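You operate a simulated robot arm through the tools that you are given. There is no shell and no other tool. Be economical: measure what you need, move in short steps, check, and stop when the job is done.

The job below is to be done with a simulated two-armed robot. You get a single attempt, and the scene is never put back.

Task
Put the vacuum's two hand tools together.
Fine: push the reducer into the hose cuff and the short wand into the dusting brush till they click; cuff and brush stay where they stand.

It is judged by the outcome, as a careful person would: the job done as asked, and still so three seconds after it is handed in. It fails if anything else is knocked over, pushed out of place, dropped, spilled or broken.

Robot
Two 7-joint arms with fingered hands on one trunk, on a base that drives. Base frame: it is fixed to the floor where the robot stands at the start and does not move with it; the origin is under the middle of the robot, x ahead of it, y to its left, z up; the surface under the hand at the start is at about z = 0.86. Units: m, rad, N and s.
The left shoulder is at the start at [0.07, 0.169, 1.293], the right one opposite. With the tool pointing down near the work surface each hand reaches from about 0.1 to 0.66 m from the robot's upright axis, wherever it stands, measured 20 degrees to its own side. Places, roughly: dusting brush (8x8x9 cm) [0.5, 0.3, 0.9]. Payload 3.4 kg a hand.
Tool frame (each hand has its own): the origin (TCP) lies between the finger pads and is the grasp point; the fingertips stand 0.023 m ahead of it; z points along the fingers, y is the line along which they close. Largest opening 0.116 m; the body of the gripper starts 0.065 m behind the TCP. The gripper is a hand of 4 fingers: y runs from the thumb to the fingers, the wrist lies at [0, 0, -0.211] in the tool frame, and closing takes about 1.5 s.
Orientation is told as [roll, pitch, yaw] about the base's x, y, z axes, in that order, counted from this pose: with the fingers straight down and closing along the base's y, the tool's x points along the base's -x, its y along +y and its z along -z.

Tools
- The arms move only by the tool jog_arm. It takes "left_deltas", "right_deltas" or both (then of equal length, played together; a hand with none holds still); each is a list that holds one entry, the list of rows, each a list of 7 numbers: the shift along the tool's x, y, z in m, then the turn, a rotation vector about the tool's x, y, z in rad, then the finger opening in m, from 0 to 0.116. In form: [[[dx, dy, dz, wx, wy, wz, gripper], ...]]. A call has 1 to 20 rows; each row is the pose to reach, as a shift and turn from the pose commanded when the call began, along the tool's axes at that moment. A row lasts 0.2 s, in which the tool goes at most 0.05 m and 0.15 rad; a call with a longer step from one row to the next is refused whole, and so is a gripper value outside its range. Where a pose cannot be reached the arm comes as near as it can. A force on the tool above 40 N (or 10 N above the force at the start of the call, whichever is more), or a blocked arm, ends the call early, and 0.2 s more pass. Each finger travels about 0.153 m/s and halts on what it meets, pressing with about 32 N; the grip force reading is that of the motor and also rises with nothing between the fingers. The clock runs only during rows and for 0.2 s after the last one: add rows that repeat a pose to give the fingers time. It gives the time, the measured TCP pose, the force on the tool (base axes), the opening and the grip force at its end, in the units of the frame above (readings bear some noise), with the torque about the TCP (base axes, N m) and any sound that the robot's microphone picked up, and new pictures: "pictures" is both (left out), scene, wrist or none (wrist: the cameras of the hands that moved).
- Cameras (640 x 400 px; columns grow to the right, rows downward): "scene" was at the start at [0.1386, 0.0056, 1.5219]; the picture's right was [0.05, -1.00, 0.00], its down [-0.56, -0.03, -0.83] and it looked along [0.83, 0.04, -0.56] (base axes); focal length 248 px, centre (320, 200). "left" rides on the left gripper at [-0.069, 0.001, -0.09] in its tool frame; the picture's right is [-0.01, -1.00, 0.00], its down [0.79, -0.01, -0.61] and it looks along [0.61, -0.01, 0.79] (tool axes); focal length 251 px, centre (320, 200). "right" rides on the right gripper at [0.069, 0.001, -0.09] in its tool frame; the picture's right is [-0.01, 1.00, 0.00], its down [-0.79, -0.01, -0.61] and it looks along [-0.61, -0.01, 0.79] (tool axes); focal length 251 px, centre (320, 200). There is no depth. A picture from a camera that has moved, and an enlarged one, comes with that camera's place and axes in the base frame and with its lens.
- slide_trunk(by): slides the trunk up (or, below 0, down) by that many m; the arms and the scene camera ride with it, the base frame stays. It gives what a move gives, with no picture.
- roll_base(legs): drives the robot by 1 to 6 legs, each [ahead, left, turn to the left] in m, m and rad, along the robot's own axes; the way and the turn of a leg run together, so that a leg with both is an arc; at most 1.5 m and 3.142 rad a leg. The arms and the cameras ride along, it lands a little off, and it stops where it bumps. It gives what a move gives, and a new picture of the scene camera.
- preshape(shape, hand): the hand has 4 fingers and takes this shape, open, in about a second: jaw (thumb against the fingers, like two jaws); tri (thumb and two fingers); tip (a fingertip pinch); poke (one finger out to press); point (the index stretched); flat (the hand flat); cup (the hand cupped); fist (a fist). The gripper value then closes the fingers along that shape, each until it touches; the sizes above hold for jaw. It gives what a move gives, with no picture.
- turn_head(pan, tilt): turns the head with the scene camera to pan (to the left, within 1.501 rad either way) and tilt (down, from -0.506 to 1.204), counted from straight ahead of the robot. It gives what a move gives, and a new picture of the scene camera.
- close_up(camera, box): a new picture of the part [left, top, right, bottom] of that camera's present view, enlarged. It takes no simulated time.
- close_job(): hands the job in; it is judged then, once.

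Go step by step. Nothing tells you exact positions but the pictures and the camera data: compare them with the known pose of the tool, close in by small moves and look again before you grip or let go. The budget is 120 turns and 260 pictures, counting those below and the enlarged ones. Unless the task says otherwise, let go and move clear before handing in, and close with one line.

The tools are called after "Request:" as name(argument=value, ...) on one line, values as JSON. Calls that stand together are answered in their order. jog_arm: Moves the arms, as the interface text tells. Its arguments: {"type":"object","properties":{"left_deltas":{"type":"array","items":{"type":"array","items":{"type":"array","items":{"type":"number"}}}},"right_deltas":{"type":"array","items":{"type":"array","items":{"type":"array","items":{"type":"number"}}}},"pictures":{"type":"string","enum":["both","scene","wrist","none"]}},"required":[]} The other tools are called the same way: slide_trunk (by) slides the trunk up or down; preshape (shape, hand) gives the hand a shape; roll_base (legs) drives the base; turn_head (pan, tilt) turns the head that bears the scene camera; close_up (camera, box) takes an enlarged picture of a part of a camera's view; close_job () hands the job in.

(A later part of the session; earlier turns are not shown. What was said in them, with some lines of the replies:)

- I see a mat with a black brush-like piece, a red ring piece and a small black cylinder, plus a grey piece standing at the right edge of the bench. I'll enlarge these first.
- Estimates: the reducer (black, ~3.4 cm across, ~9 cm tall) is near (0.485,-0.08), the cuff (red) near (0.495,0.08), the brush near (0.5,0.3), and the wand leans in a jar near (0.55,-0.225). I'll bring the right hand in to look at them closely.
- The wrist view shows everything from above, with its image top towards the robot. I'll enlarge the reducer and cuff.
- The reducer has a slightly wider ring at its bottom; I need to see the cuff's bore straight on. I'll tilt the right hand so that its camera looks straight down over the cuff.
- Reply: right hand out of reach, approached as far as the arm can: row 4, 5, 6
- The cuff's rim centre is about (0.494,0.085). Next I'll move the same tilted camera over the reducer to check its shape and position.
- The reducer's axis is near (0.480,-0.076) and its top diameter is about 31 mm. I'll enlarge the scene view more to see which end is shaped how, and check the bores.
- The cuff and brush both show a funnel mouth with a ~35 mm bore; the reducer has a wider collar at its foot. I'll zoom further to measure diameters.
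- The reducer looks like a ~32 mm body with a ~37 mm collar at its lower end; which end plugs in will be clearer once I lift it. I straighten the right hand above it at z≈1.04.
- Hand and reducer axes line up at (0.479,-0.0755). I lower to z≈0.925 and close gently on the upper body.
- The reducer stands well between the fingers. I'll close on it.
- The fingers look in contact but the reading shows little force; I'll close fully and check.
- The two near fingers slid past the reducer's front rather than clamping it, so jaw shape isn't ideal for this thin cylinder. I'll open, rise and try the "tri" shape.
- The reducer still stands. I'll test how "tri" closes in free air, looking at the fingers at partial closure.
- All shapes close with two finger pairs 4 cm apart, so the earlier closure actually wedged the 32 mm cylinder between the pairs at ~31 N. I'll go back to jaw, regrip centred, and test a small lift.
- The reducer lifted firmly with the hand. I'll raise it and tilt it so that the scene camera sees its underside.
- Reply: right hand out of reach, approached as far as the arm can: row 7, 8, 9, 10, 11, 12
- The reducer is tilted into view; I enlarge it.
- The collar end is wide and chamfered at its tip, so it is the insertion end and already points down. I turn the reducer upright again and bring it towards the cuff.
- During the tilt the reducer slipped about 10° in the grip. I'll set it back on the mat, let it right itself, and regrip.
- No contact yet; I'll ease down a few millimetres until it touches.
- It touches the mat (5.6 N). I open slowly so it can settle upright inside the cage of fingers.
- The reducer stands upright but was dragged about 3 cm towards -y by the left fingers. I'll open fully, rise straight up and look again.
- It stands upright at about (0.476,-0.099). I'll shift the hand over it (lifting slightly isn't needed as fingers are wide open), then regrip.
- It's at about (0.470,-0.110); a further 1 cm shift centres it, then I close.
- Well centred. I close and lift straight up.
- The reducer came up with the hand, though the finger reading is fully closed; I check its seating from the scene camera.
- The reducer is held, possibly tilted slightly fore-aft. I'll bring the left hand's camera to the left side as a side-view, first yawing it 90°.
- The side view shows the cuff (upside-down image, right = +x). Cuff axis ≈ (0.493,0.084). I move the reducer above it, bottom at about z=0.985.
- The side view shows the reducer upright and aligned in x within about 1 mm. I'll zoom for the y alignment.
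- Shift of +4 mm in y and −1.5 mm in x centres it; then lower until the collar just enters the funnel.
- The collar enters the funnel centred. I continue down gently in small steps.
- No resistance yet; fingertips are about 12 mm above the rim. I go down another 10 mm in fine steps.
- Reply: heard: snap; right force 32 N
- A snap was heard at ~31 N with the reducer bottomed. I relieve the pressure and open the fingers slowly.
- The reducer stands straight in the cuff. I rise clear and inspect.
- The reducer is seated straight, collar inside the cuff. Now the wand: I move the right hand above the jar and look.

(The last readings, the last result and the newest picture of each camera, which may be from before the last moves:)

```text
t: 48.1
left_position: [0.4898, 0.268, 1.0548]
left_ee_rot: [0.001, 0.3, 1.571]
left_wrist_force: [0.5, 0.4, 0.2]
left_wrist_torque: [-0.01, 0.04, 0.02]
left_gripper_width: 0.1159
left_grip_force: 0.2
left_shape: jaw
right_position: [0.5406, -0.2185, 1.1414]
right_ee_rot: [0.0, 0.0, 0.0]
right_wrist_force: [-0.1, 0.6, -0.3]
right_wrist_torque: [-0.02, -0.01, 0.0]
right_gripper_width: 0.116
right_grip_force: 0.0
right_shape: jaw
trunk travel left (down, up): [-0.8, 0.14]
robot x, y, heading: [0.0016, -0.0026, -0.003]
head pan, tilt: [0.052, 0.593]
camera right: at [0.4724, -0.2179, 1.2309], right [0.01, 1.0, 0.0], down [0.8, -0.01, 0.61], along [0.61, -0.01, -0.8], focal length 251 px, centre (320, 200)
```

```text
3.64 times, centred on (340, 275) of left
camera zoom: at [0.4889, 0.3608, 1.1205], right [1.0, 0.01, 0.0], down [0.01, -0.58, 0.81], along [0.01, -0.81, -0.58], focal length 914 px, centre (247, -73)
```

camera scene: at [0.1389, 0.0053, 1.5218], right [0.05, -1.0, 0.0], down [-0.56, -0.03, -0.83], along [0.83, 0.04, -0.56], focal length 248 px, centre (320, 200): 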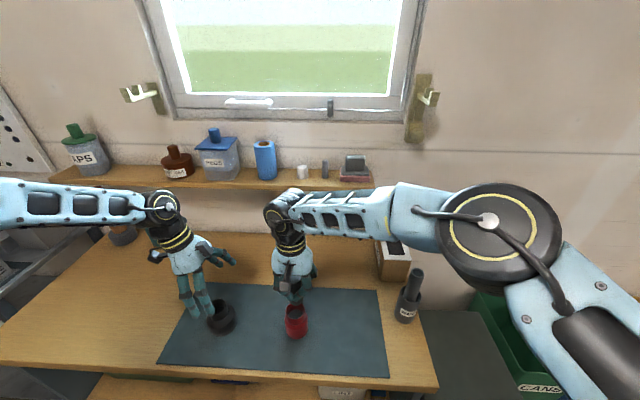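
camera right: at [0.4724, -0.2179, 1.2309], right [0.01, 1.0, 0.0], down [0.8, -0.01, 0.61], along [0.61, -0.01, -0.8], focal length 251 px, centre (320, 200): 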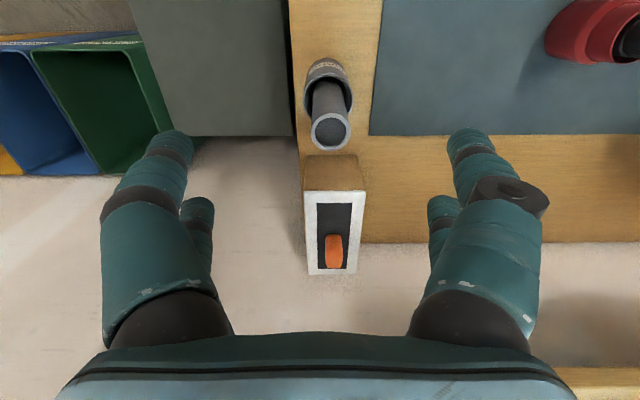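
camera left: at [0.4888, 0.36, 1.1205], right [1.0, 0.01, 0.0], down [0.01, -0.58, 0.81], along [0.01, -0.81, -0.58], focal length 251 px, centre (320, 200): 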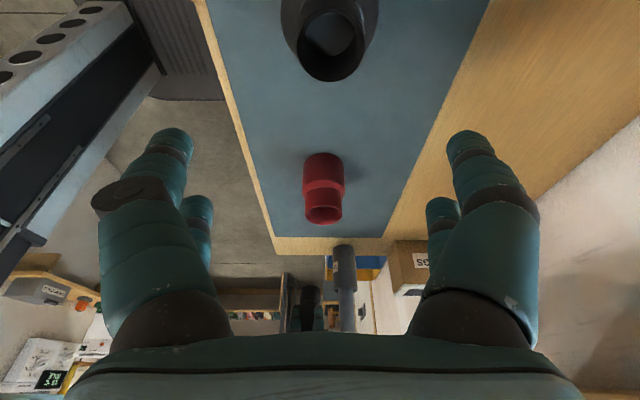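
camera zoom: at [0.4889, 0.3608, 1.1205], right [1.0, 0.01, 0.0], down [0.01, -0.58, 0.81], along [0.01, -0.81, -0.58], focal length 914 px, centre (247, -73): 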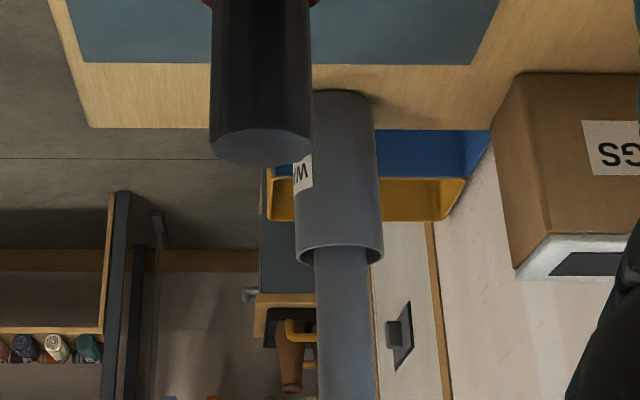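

Wand top triangulates to about (0.547,-0.211,1.044). I'll zoom in the wrist camera for precision on wand and jar rim.

Request:
close_up(camera="right", box=[270, 40, 390, 160])

```text
3.33 times, centred on (330, 100) of right
camera zoom: at [0.4724, -0.2179, 1.2309], right [0.01, 1.0, 0.0], down [0.8, -0.01, 0.61], along [0.61, -0.01, -0.8], focal length 838 px, centre (287, 533)
```

zoom: 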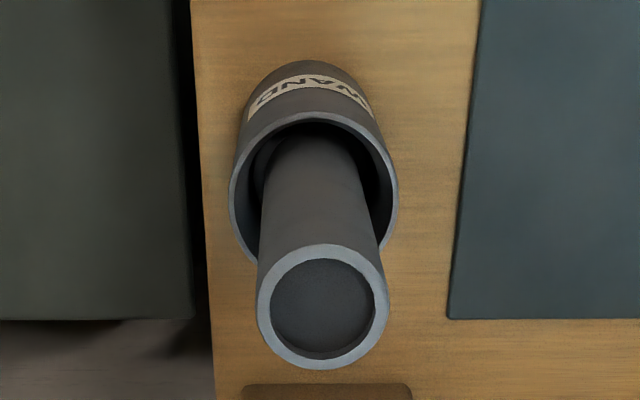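

Wand top ≈ (0.550,-0.2115,1.040), Ø≈31 mm, jar rim z≈0.965. I descend around the wand to TCP z≈1.0 with fingers half open.

Request:
jog_arm(right_deltas=[[[-0.0075, 0.007, 0.03, 0, 0, 0, 0.116], [-0.0075, 0.007, 0.07, 0, 0, 0, 0.1], [-0.0075, 0.007, 0.11, 0, 0, 0, 0.08], [-0.0075, 0.007, 0.14, 0, 0, 0, 0.06], [-0.0075, 0.007, 0.14, 0, 0, 0, 0.05]]], pictures="wrist")

Request:
close_up(camera="left", box=[260, 220, 420, 330])

```text
t: 49.3
left_position: [0.4893, 0.2674, 1.0543]
left_ee_rot: [0.0, 0.299, 1.57]
left_wrist_force: [-0.1, -0.3, 1.1]
left_wrist_torque: [0.0, 0.0, 0.05]
left_gripper_width: 0.1157
left_grip_force: 0.0
left_shape: jaw
right_position: [0.5481, -0.2112, 1.0012]
right_ee_rot: [-0.001, 0.0, 0.0]
right_wrist_force: [0.2, 0.1, 0.0]
right_wrist_torque: [0.01, 0.0, -0.02]
right_gripper_width: 0.0508
right_grip_force: 0.1
right_shape: jaw
trunk travel left (down, up): [-0.8, 0.14]
robot x, y, heading: [0.0007, 0.0039, -0.001]
head pan, tilt: [0.052, 0.593]
camera right: at [0.4789, -0.2109, 1.0907], right [0.01, 1.0, 0.0], down [0.79, -0.01, 0.61], along [0.61, -0.01, -0.79], focal length 251 px, centre (320, 200)
```

right: 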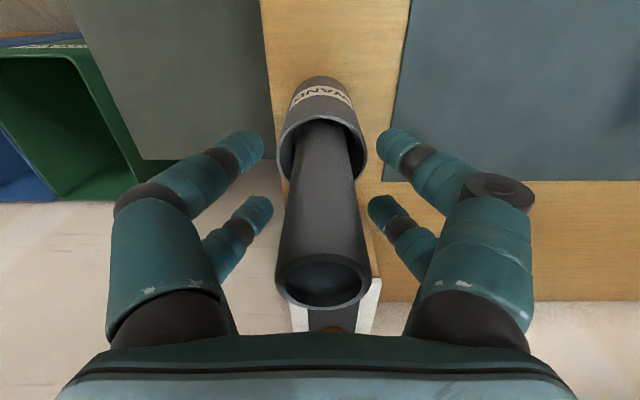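

```text
3.64 times, centred on (340, 275) of left
camera zoom: at [0.4888, 0.3602, 1.1208], right [1.0, 0.01, 0.0], down [0.01, -0.58, 0.81], along [0.01, -0.81, -0.58], focal length 914 px, centre (247, -73)
```

zoom: 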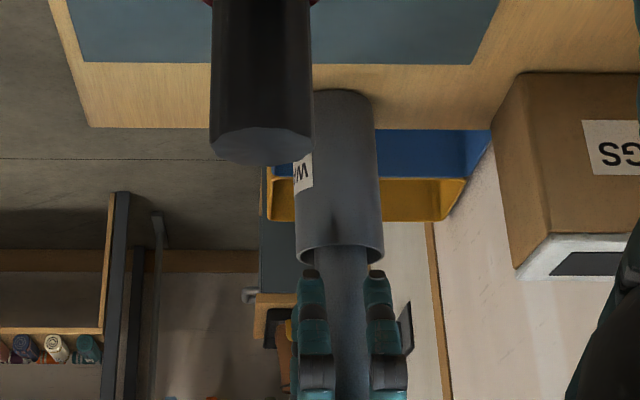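

Well centred between the finger pairs. I close on the wand.

Request:
jog_arm(right_deltas=[[[0, 0, 0, 0, 0, 0, 0.03], [0, 0, 0, 0, 0, 0, 0.015], [0, 0, 0, 0, 0, 0, 0.0], [0, 0, 0, 0, 0, 0, 0.0], [0, 0, 0, 0, 0, 0, 0.0], [0, 0, 0, 0, 0, 0, 0.0]]], pictures="wrist")

Request:
close_up(camera="left", box=[260, 220, 420, 330])

```text
t: 50.7
left_position: [0.4892, 0.2671, 1.0551]
left_ee_rot: [0.0, 0.301, 1.571]
left_wrist_force: [-0.2, 0.5, 0.3]
left_wrist_torque: [-0.02, 0.01, 0.03]
left_gripper_width: 0.1162
left_grip_force: 0.1
left_shape: jaw
right_position: [0.5463, -0.21, 1.0035]
right_ee_rot: [-0.001, 0.002, 0.001]
right_wrist_force: [-0.3, -0.1, -0.2]
right_wrist_torque: [0.0, -0.02, 0.0]
right_gripper_width: 0.0018
right_grip_force: 32.1
right_shape: jaw
trunk travel left (down, up): [-0.8, 0.14]
robot x, y, heading: [0.0001, -0.0002, -0.001]
head pan, tilt: [0.052, 0.593]
camera right: at [0.4792, -0.211, 1.0909], right [0.01, 1.0, 0.0], down [0.8, -0.01, 0.61], along [0.61, -0.01, -0.8], focal length 251 px, centre (320, 200)
```

right: 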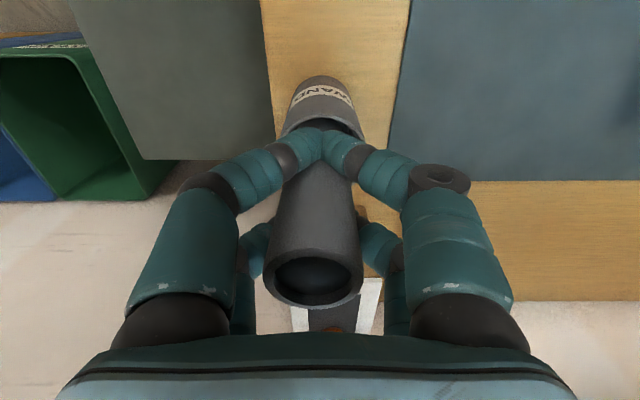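

```text
3.64 times, centred on (340, 275) of left
camera zoom: at [0.4891, 0.3601, 1.1207], right [1.0, 0.01, 0.0], down [0.01, -0.58, 0.81], along [0.0, -0.81, -0.58], focal length 914 px, centre (247, -73)
```

zoom: 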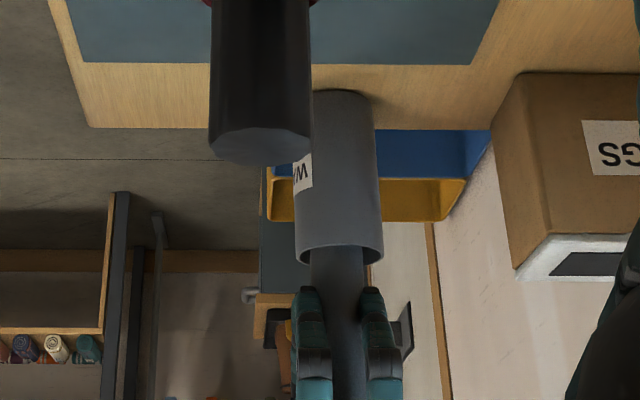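

Gripped at 32 N. I lift the wand straight up out of the jar.

Request:
jog_arm(right_deltas=[[[0, 0, -0.015, 0, 0, 0, 0.0], [0, 0, -0.03, 0, 0, 0, 0.0], [0, 0, -0.05, 0, 0, 0, 0.0], [0, 0, -0.07, 0, 0, 0, 0.0], [0, 0, -0.09, 0, 0, 0, 0.0], [0, 0, -0.11, 0, 0, 0, 0.0], [0, 0, -0.13, 0, 0, 0, 0.0], [0, 0, -0.15, 0, 0, 0, 0.0], [0, 0, -0.17, 0, 0, 0, 0.0], [0, 0, -0.17, 0, 0, 0, 0.0]]], pictures="both")

Request:
close_up(camera="scene", box=[350, 190, 450, 330])

```text
t: 52.9
left_position: [0.4894, 0.2669, 1.0539]
left_ee_rot: [0.001, 0.3, 1.57]
left_wrist_force: [-0.2, -0.7, 0.4]
left_wrist_torque: [-0.01, 0.01, -0.02]
left_gripper_width: 0.1158
left_grip_force: 0.0
left_shape: jaw
right_position: [0.548, -0.2147, 1.1715]
right_ee_rot: [0.0, 0.001, 0.001]
right_wrist_force: [-0.9, -0.8, -0.5]
right_wrist_torque: [0.02, 0.0, 0.01]
right_gripper_width: 0.0009
right_grip_force: 31.8
right_shape: jaw
trunk travel left (down, up): [-0.8, 0.14]
robot x, y, heading: [0.0022, 0.0019, -0.001]
head pan, tilt: [0.052, 0.593]
camera scene: at [0.139, 0.0056, 1.5218], right [0.05, -1.0, 0.0], down [-0.56, -0.03, -0.83], along [0.83, 0.04, -0.56], focal length 248 px, centre (320, 200)
camera right: at [0.4802, -0.2135, 1.2599], right [0.01, 1.0, 0.0], down [0.8, -0.01, 0.61], along [0.61, -0.01, -0.8], focal length 251 px, centre (320, 200)
```

scene: 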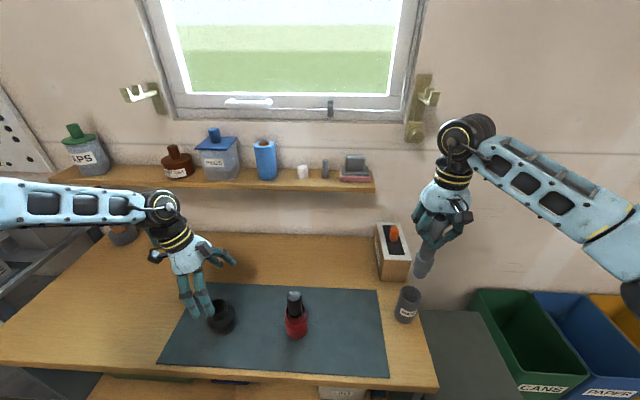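
right: 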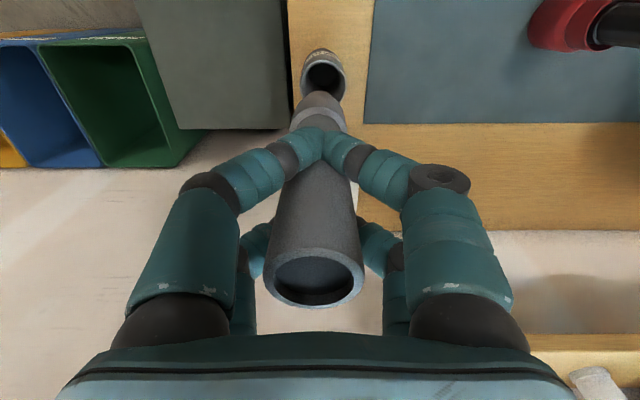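

```text
2.86 times, centred on (400, 260) of scene
camera zoom: at [0.139, 0.0056, 1.5218], right [0.05, -1.0, 0.0], down [-0.56, -0.03, -0.83], along [0.83, 0.04, -0.56], focal length 709 px, centre (91, 29)
```

zoom: 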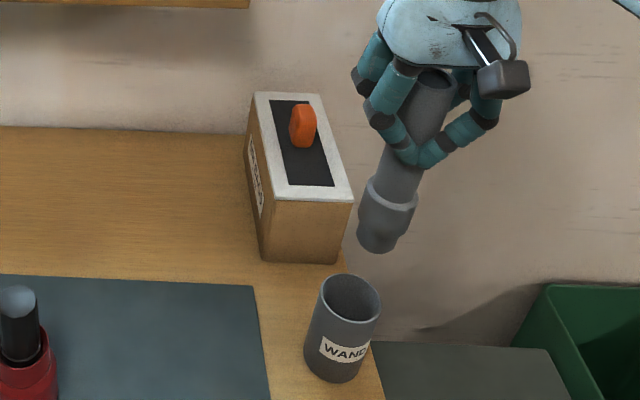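

The wand is out and hangs straight, with a collar and chamfered tip at its lower end. The brush is too far left for the right arm, so I drive the base 0.22 m to the left.

Request:
jog_arm(right_deltas=[[[0.015, 0, -0.015, 0, 0, 0, 0.0], [0.03, 0, -0.03, 0, 0, 0, 0.0], [0.045, 0, -0.045, 0, 0, 0, 0.0], [0.048, 0, -0.05, 0, 0, 0, 0.0]]], pictures="none")

Request:
roll_base(legs=[[0, 0.22, 0]])

```text
t: 53.9
left_position: [0.4888, 0.2677, 1.055]
left_ee_rot: [0.0, 0.3, 1.57]
left_wrist_force: [0.4, 0.8, -0.7]
left_wrist_torque: [-0.03, -0.01, -0.01]
left_gripper_width: 0.116
left_grip_force: 0.0
left_shape: jaw
right_position: [0.4981, -0.211, 1.2196]
right_ee_rot: [0.0, -0.001, 0.0]
right_wrist_force: [-0.9, -0.1, -0.9]
right_wrist_torque: [-0.01, 0.0, 0.0]
right_gripper_width: 0.0008
right_grip_force: 32.4
right_shape: jaw
trunk travel left (down, up): [-0.8, 0.14]
robot x, y, heading: [-0.0013, -0.0011, -0.002]
head pan, tilt: [0.052, 0.593]
```

```text
t: 55.6
left_position: [0.4876, 0.4946, 1.0548]
left_ee_rot: [0.0, 0.298, 1.574]
left_wrist_force: [0.0, 0.3, 1.0]
left_wrist_torque: [-0.01, 0.0, -0.01]
left_gripper_width: 0.116
left_grip_force: 0.1
left_shape: jaw
right_position: [0.5, 0.0164, 1.2194]
right_ee_rot: [0.0, 0.001, 0.005]
right_wrist_force: [-0.4, 0.0, -0.7]
right_wrist_torque: [0.04, 0.03, -0.02]
right_gripper_width: 0.0007
right_grip_force: 31.3
right_shape: jaw
trunk travel left (down, up): [-0.8, 0.14]
robot x, y, heading: [0.0006, 0.2274, 0.009]
head pan, tilt: [0.052, 0.593]
camera scene: at [0.1382, 0.231, 1.5218], right [0.06, -1.0, 0.0], down [-0.56, -0.03, -0.83], along [0.83, 0.05, -0.56], focal length 248 px, centre (320, 200)
```

scene: 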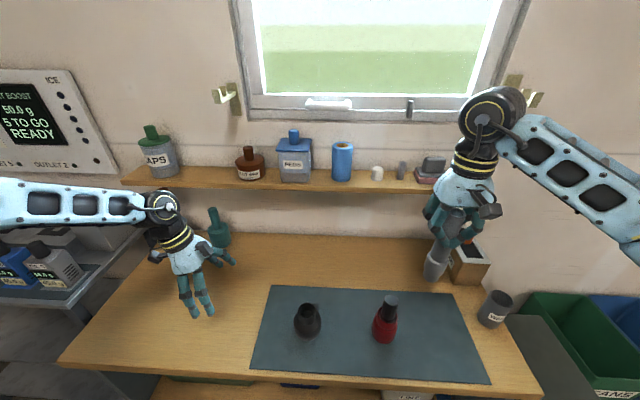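

The base moved 0.227 m. Now I measure the brush's mouth with both the scene and left cameras.

Request:
close_up(camera="scene", box=[288, 295, 326, 340])

Request:
close_up(camera="left", box=[240, 110, 420, 280])

```text
8.89 times, centred on (307, 318) of scene
camera zoom: at [0.1382, 0.231, 1.5218], right [0.06, -1.0, 0.0], down [-0.56, -0.03, -0.83], along [0.83, 0.05, -0.56], focal length 2206 px, centre (436, -844)
```

zoom: 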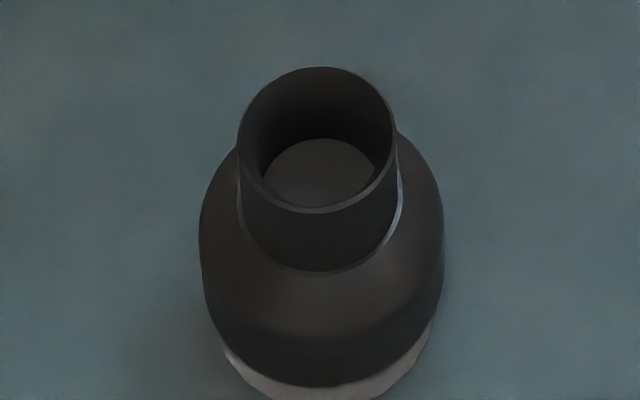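

```text
2.35 times, centred on (330, 195) of left
camera zoom: at [0.4868, 0.5879, 1.1215], right [1.0, 0.01, 0.0], down [0.01, -0.58, 0.81], along [0.01, -0.81, -0.58], focal length 592 px, centre (296, 212)
```

zoom: 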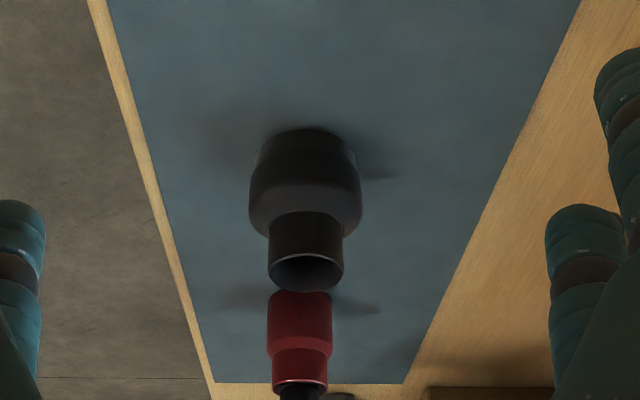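

Brush axis ≈ (0.495,0.287), rim z≈0.95. I move the wand over it, high enough to clear the reducer.

Request:
jog_arm(right_deltas=[[[0.001, 0.04, 0, 0, 0, 0, 0.0], [0.002, 0.08, 0, 0, 0, 0, 0.0], [0.003, 0.12, 0, 0, 0, 0, 0.0], [0.004, 0.16, 0, 0, 0, 0, 0.0], [0.005, 0.2, 0, 0, 0, 0, 0.0], [0.005, 0.24, 0.02, 0, 0, 0, 0.0], [0.005, 0.27, 0.05, 0, 0, 0, 0.0], [0.005, 0.27, 0.075, 0, 0, 0, 0.0], [0.005, 0.27, 0.075, 0, 0, 0, 0.0]]], pictures="wrist")

Request:
close_up(camera="scene", box=[265, 225, 350, 345])

Request:
close_up(camera="left", box=[240, 110, 400, 330])

```text
t: 57.6
left_position: [0.4868, 0.4969, 1.0546]
left_ee_rot: [-0.001, 0.3, 1.573]
left_wrist_force: [-0.2, 0.6, -0.3]
left_wrist_torque: [0.01, -0.02, 0.0]
left_gripper_width: 0.1158
left_grip_force: 0.0
left_shape: jaw
right_position: [0.4936, 0.2871, 1.1451]
right_ee_rot: [0.001, -0.001, 0.004]
right_wrist_force: [1.0, 0.4, -0.5]
right_wrist_torque: [-0.01, -0.02, -0.01]
right_gripper_width: 0.0009
right_grip_force: 31.9
right_shape: jaw
trunk travel left (down, up): [-0.8, 0.14]
robot x, y, heading: [-0.0008, 0.2263, 0.007]
head pan, tilt: [0.052, 0.593]
camera right: at [0.4258, 0.2874, 1.2332], right [0.0, 1.0, 0.0], down [0.79, 0.0, 0.61], along [0.61, 0.0, -0.79], focal length 251 px, centre (320, 200)
```

right: 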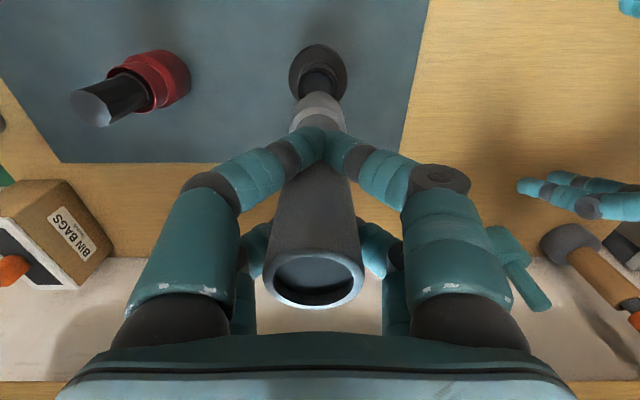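

```text
3.33 times, centred on (308, 285) of scene
camera zoom: at [0.138, 0.2339, 1.5219], right [0.06, -1.0, 0.0], down [-0.56, -0.03, -0.83], along [0.83, 0.05, -0.56], focal length 827 px, centre (362, -83)
```

zoom: 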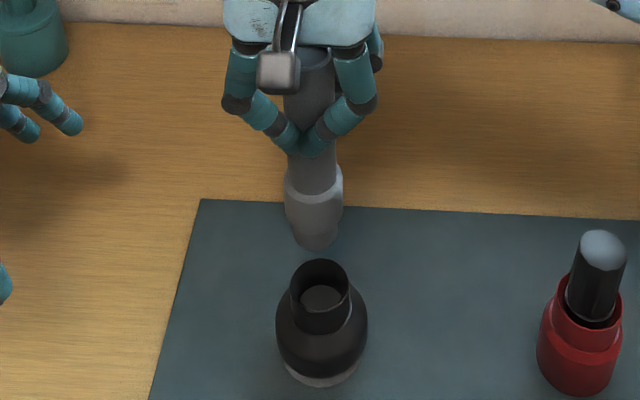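

```text
1.82 times, centred on (320, 220) of left
camera zoom: at [0.4867, 0.59, 1.1208], right [1.0, 0.01, 0.0], down [0.01, -0.58, 0.81], along [0.01, -0.81, -0.58], focal length 457 px, centre (320, 164)
```

zoom: 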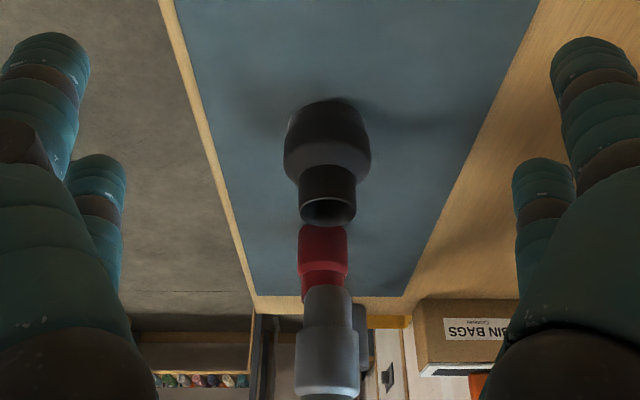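

Both views show the wand vertical and nearly aligned. I zoom for the final correction.

Request:
close_up(camera="scene", box=[285, 270, 330, 330])

Request:
close_up(camera="left", box=[285, 150, 365, 330])

```text
6.67 times, centred on (308, 300) of scene
camera zoom: at [0.138, 0.2339, 1.5219], right [0.06, -1.0, 0.0], down [-0.56, -0.03, -0.83], along [0.83, 0.05, -0.56], focal length 1655 px, centre (403, -467)
```

zoom: 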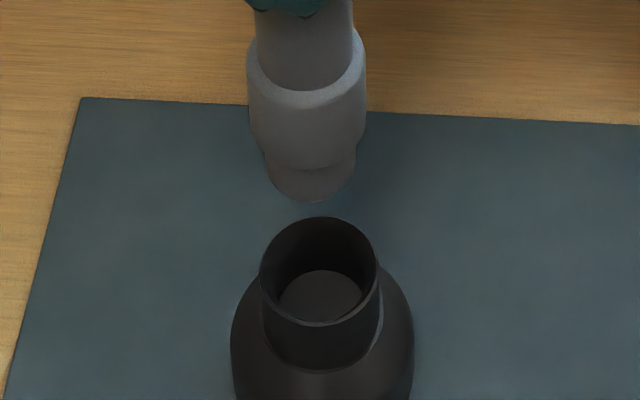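

```text
2.22 times, centred on (325, 240) of left
camera zoom: at [0.4867, 0.59, 1.1208], right [1.0, 0.01, 0.0], down [0.01, -0.58, 0.81], along [0.01, -0.81, -0.58], focal length 559 px, centre (309, 111)
```

zoom: 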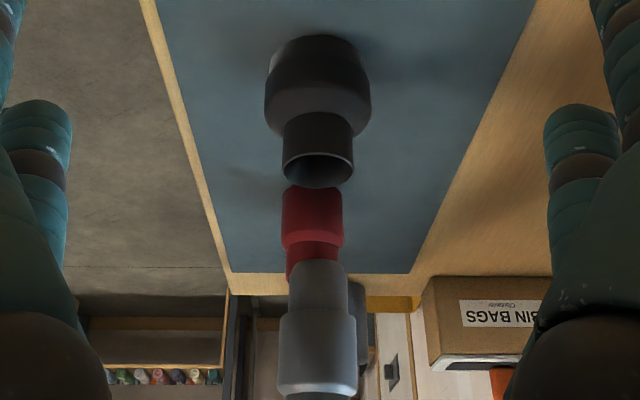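

Correction: −1.5 mm in y, +1 mm in x. I lower the tip to the brush's mouth and check.

Request:
jog_arm(right_deltas=[[[-0.001, -0.0015, 0.01, 0, 0, 0, 0.0], [-0.001, -0.0015, 0.02, 0, 0, 0, 0.0], [-0.001, -0.0015, 0.03, 0, 0, 0, 0.0], [-0.001, -0.0015, 0.04, 0, 0, 0, 0.0], [-0.001, -0.0015, 0.05, 0, 0, 0, 0.0], [-0.001, -0.0015, 0.058, 0, 0, 0, 0.0], [-0.001, -0.0015, 0.058, 0, 0, 0, 0.0]]], pictures="none")

Request:
close_up(camera="scene", box=[285, 270, 330, 330])

Request:
close_up(camera="left", box=[285, 150, 365, 330])

```text
t: 59.2
left_position: [0.4871, 0.4973, 1.0542]
left_ee_rot: [0.0, 0.301, 1.575]
left_wrist_force: [0.8, 0.4, 0.2]
left_wrist_torque: [0.02, 0.03, -0.02]
left_gripper_width: 0.1158
left_grip_force: 0.1
left_shape: jaw
right_position: [0.4938, 0.2872, 1.0882]
right_ee_rot: [0.0, 0.001, 0.005]
right_wrist_force: [0.7, 0.1, -0.8]
right_wrist_torque: [-0.02, -0.01, 0.02]
right_gripper_width: 0.0007
right_grip_force: 31.9
right_shape: jaw
trunk travel left (down, up): [-0.8, 0.14]
robot x, y, heading: [-0.0042, 0.2292, 0.005]
head pan, tilt: [0.052, 0.593]
```

```text
6.67 times, centred on (308, 300) of scene
camera zoom: at [0.1382, 0.2338, 1.5218], right [0.06, -1.0, 0.0], down [-0.56, -0.03, -0.83], along [0.83, 0.05, -0.56], focal length 1655 px, centre (403, -467)
```

zoom: 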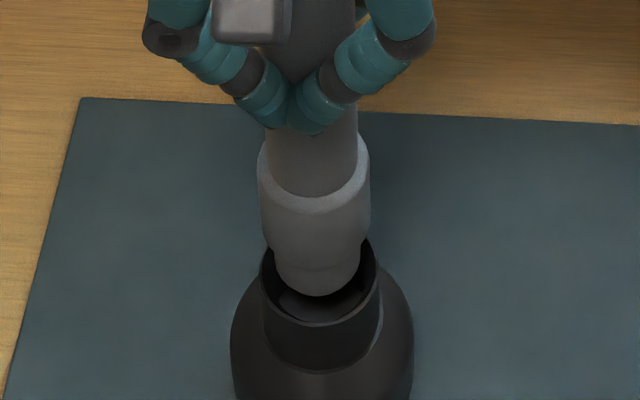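

```text
2.22 times, centred on (325, 240) of left
camera zoom: at [0.4868, 0.5899, 1.1207], right [1.0, 0.01, 0.0], down [0.01, -0.58, 0.81], along [0.01, -0.81, -0.58], focal length 559 px, centre (309, 111)
```

zoom: 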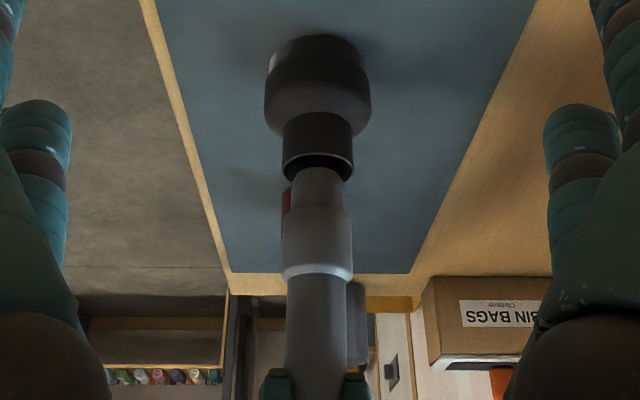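

Tip is centred at the mouth. I continue down slowly until it seats.

Request:
jog_arm(right_deltas=[[[0, 0, 0.005, 0, 0, 0, 0.0], [0, 0, 0.01, 0, 0, 0, 0.0], [0, 0, 0.014, 0, 0, 0, 0.0], [0, 0, 0.018, 0, 0, 0, 0.0], [0, 0, 0.021, 0, 0, 0, 0.0], [0, 0, 0.024, 0, 0, 0, 0.0], [0, 0, 0.027, 0, 0, 0, 0.0], [0, 0, 0.03, 0, 0, 0, 0.0]]], pictures="none")

Request:
close_up(camera="scene", box=[285, 270, 330, 330])

Request:
close_up(camera="left", box=[285, 150, 365, 330])

```text
t: 61.0
left_position: [0.4885, 0.4976, 1.0554]
left_ee_rot: [0.001, 0.301, 1.575]
left_wrist_force: [0.9, -0.4, 0.3]
left_wrist_torque: [-0.03, -0.01, -0.02]
left_gripper_width: 0.1159
left_grip_force: 0.1
left_shape: jaw
right_position: [0.4942, 0.2853, 1.0573]
right_ee_rot: [0.0, 0.0, 0.004]
right_wrist_force: [0.3, 0.5, -0.7]
right_wrist_torque: [-0.01, 0.03, -0.01]
right_gripper_width: 0.0006
right_grip_force: 31.9
right_shape: jaw
trunk travel left (down, up): [-0.8, 0.14]
robot x, y, heading: [-0.0017, 0.2272, 0.006]
head pan, tilt: [0.052, 0.593]
```

```text
6.67 times, centred on (308, 300) of scene
camera zoom: at [0.1383, 0.2339, 1.5218], right [0.06, -1.0, 0.0], down [-0.56, -0.03, -0.83], along [0.83, 0.05, -0.56], focal length 1655 px, centre (403, -467)
```

zoom: 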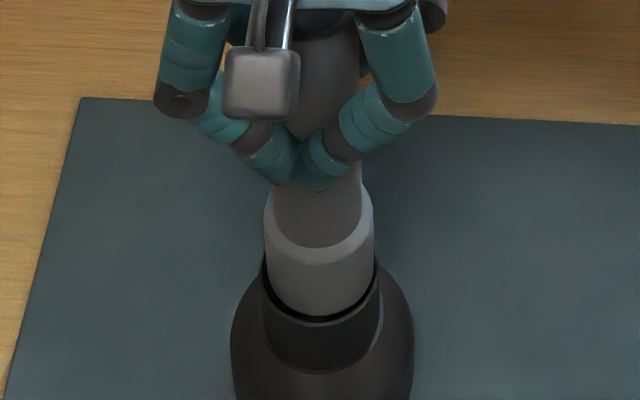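

```text
2.22 times, centred on (325, 240) of left
camera zoom: at [0.4869, 0.59, 1.1207], right [1.0, 0.01, 0.0], down [0.01, -0.58, 0.81], along [0.01, -0.81, -0.58], focal length 559 px, centre (309, 111)
```

zoom: 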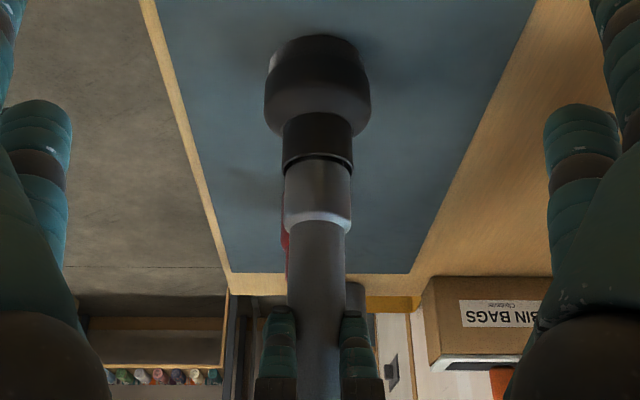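

No resistance so far; the collar is at the rim. I push on in 2 mm steps.

Request:
jog_arm(right_deltas=[[[0, 0, 0.002, 0, 0, 0, 0.0], [0, 0, 0.004, 0, 0, 0, 0.0], [0, 0, 0.006, 0, 0, 0, 0.0], [0, 0, 0.008, 0, 0, 0, 0.0], [0, 0, 0.01, 0, 0, 0, 0.0], [0, 0, 0.012, 0, 0, 0, 0.0], [0, 0, 0.014, 0, 0, 0, 0.0]]], pictures="none")

Request:
close_up(camera="left", box=[285, 150, 365, 330])

```text
t: 62.0
left_position: [0.4863, 0.4975, 1.0551]
left_ee_rot: [-0.003, 0.3, 1.575]
left_wrist_force: [0.7, 0.4, 0.2]
left_wrist_torque: [0.0, 0.02, 0.01]
left_gripper_width: 0.1162
left_grip_force: 0.1
left_shape: jaw
right_position: [0.4947, 0.2878, 1.0562]
right_ee_rot: [0.007, -0.007, 0.004]
right_wrist_force: [-2.3, 0.3, 29.8]
right_wrist_torque: [0.03, 0.32, 0.02]
right_gripper_width: 0.001
right_grip_force: 31.5
right_shape: jaw
trunk travel left (down, up): [-0.8, 0.14]
robot x, y, heading: [0.0023, 0.2275, 0.008]
head pan, tilt: [0.052, 0.593]
heard: snap
stopped in row 4 (right hand): the force on the tool passed its limit at 43 N (the readings are from after the stop); the commanded pose is now the measured one
```

```text
2.22 times, centred on (325, 240) of left
camera zoom: at [0.4853, 0.5901, 1.1215], right [1.0, 0.01, 0.0], down [0.01, -0.58, 0.81], along [0.01, -0.81, -0.58], focal length 559 px, centre (309, 111)
```

zoom: 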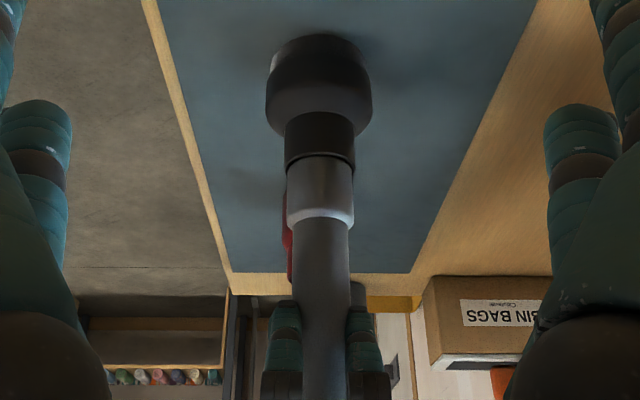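

A snap was heard and it bottomed out. I relieve the pressure and open slowly.

Request:
jog_arm(right_deltas=[[[0, 0, -0.001, 0, 0, 0, 0.0], [0, 0, -0.001, 0, 0, 0, 0.01], [0, 0, -0.001, 0, 0, 0, 0.02], [0, 0, -0.001, 0, 0, 0, 0.035], [0, 0, -0.001, 0, 0, 0, 0.05], [0, 0, -0.001, 0, 0, 0, 0.08], [0, 0, -0.001, 0, 0, 0, 0.1], [0, 0, -0.001, 0, 0, 0, 0.116]]], pictures="wrist")

Request:
close_up(camera="scene", box=[270, 240, 350, 340])

Request:
close_up(camera="left", box=[285, 150, 365, 330])

```text
t: 63.8
left_position: [0.4873, 0.4968, 1.0549]
left_ee_rot: [0.0, 0.3, 1.576]
left_wrist_force: [0.6, 0.3, -1.8]
left_wrist_torque: [0.0, 0.01, 0.01]
left_gripper_width: 0.116
left_grip_force: 0.0
left_shape: jaw
right_position: [0.496, 0.2862, 1.0526]
right_ee_rot: [0.004, -0.007, 0.004]
right_wrist_force: [-0.2, -0.8, 0.1]
right_wrist_torque: [-0.06, -0.02, -0.03]
right_gripper_width: 0.1161
right_grip_force: 0.1
right_shape: jaw
trunk travel left (down, up): [-0.8, 0.14]
robot x, y, heading: [0.0018, 0.228, 0.006]
head pan, tilt: [0.052, 0.593]
camera right: at [0.4282, 0.286, 1.1416], right [0.01, 1.0, 0.0], down [0.79, -0.01, 0.61], along [0.61, 0.0, -0.79], focal length 251 px, centre (320, 200)
```

right: 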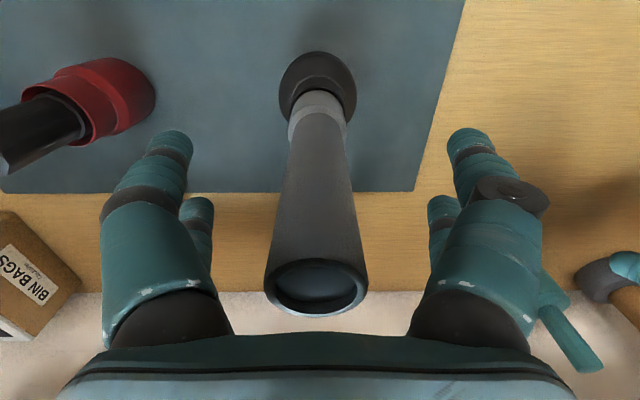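

```text
4.00 times, centred on (310, 290) of scene
camera zoom: at [0.1381, 0.234, 1.5219], right [0.06, -1.0, 0.0], down [-0.56, -0.03, -0.83], along [0.83, 0.05, -0.56], focal length 993 px, centre (360, -160)
```

zoom: 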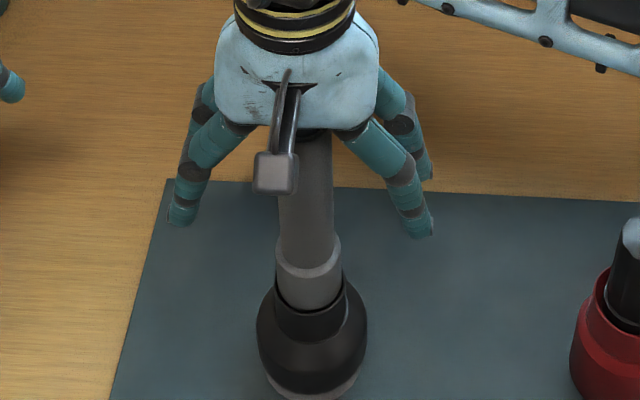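

```text
2.22 times, centred on (325, 240) of left
camera zoom: at [0.4867, 0.5902, 1.1208], right [1.0, 0.01, 0.0], down [0.01, -0.58, 0.81], along [0.01, -0.81, -0.58], focal length 559 px, centre (309, 111)
```

zoom: 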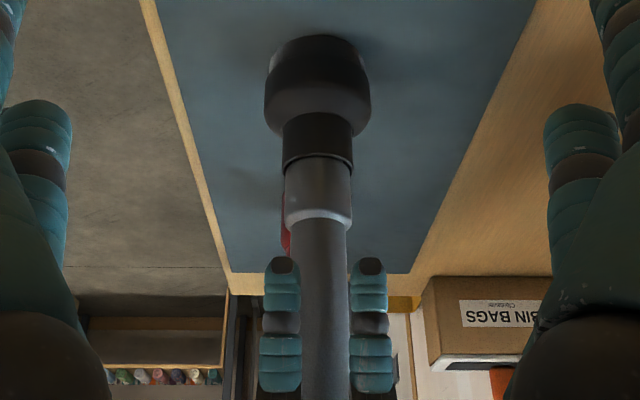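

The wand stands straight in the brush. I raise the right hand clear and check both joints.

Request:
jog_arm(right_deltas=[[[0, 0, -0.03, 0, 0, 0, 0.116], [0, 0, -0.06, 0, 0, 0, 0.116], [0, 0, -0.09, 0, 0, 0, 0.116], [0, 0, -0.12, 0, 0, 0, 0.116], [0, 0, -0.15, 0, 0, 0, 0.116], [0, -0.04, -0.17, 0, 0, 0, 0.116], [0, -0.08, -0.18, 0, 0, 0, 0.116], [0, -0.12, -0.19, 0, 0, 0, 0.116], [0, -0.12, -0.19, 0, 0, 0, 0.116]]], pictures="both")

Request:
close_up(camera="scene", box=[270, 230, 430, 350])

Request:
close_up(camera="left", box=[270, 130, 380, 330])

```text
t: 65.8
left_position: [0.4869, 0.4982, 1.0541]
left_ee_rot: [-0.001, 0.3, 1.573]
left_wrist_force: [1.0, 0.9, -0.3]
left_wrist_torque: [-0.03, 0.0, -0.02]
left_gripper_width: 0.1162
left_grip_force: 0.0
left_shape: jaw
right_position: [0.4954, 0.1641, 1.2429]
right_ee_rot: [0.004, -0.006, 0.005]
right_wrist_force: [0.1, 0.1, -0.2]
right_wrist_torque: [0.0, -0.03, -0.01]
right_gripper_width: 0.1155
right_grip_force: 0.0
right_shape: jaw
trunk travel left (down, up): [-0.8, 0.14]
robot x, y, heading: [-0.0014, 0.2281, 0.007]
head pan, tilt: [0.052, 0.593]
camera scene: at [0.1383, 0.2349, 1.5218], right [0.06, -1.0, 0.0], down [-0.56, -0.03, -0.83], along [0.83, 0.05, -0.56], focal length 248 px, centre (320, 200)
camera right: at [0.4275, 0.1638, 1.3306], right [0.0, 1.0, 0.0], down [0.79, -0.01, 0.61], along [0.61, 0.0, -0.79], focal length 251 px, centre (320, 200)
```

scene: 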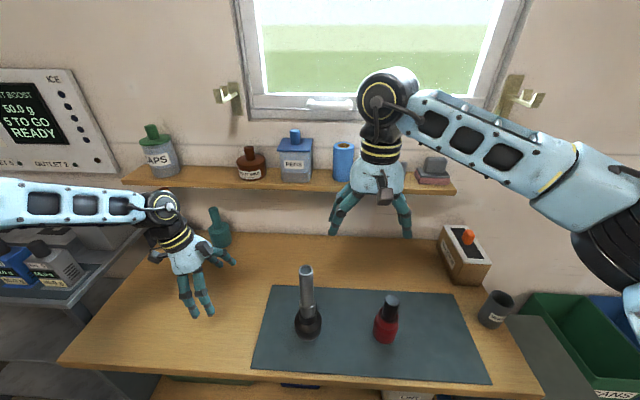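
right: 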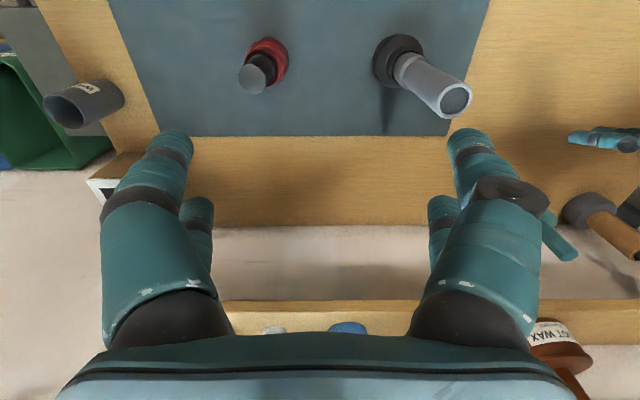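

```text
3.33 times, centred on (350, 290) of scene
camera zoom: at [0.1383, 0.2349, 1.5218], right [0.06, -1.0, 0.0], down [-0.56, -0.03, -0.83], along [0.83, 0.05, -0.56], focal length 827 px, centre (220, -100)
```

zoom: 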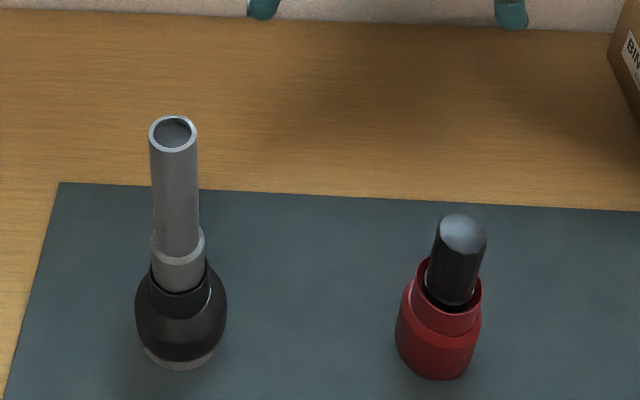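

```text
2.00 times, centred on (325, 230) of left
camera zoom: at [0.4868, 0.5908, 1.1205], right [1.0, 0.01, 0.0], down [0.01, -0.58, 0.81], along [0.01, -0.81, -0.58], focal length 503 px, centre (310, 140)
```

zoom: 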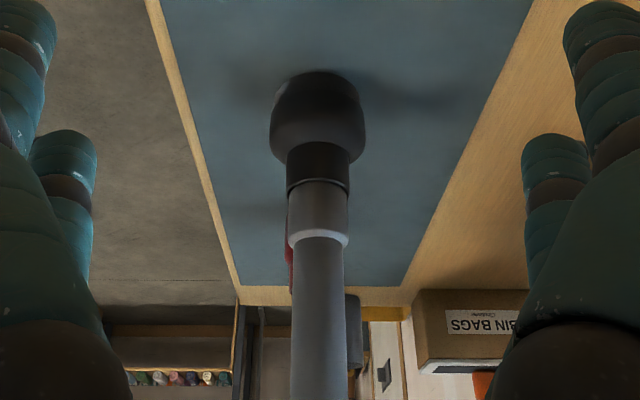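

Both joints snapped and stand straight: the reducer in the cuff and the wand in the brush. Cuff and brush are where they were, the jar is upright, and both hands are clear, so I hand in.

Request:
close_job()

```text
The job is handed in.
```

The reducer is pushed into the hose cuff and the short wand into the dusting brush. Each gave an audible snap, the cuff and brush stayed where they stood, and nothing else was disturbed.
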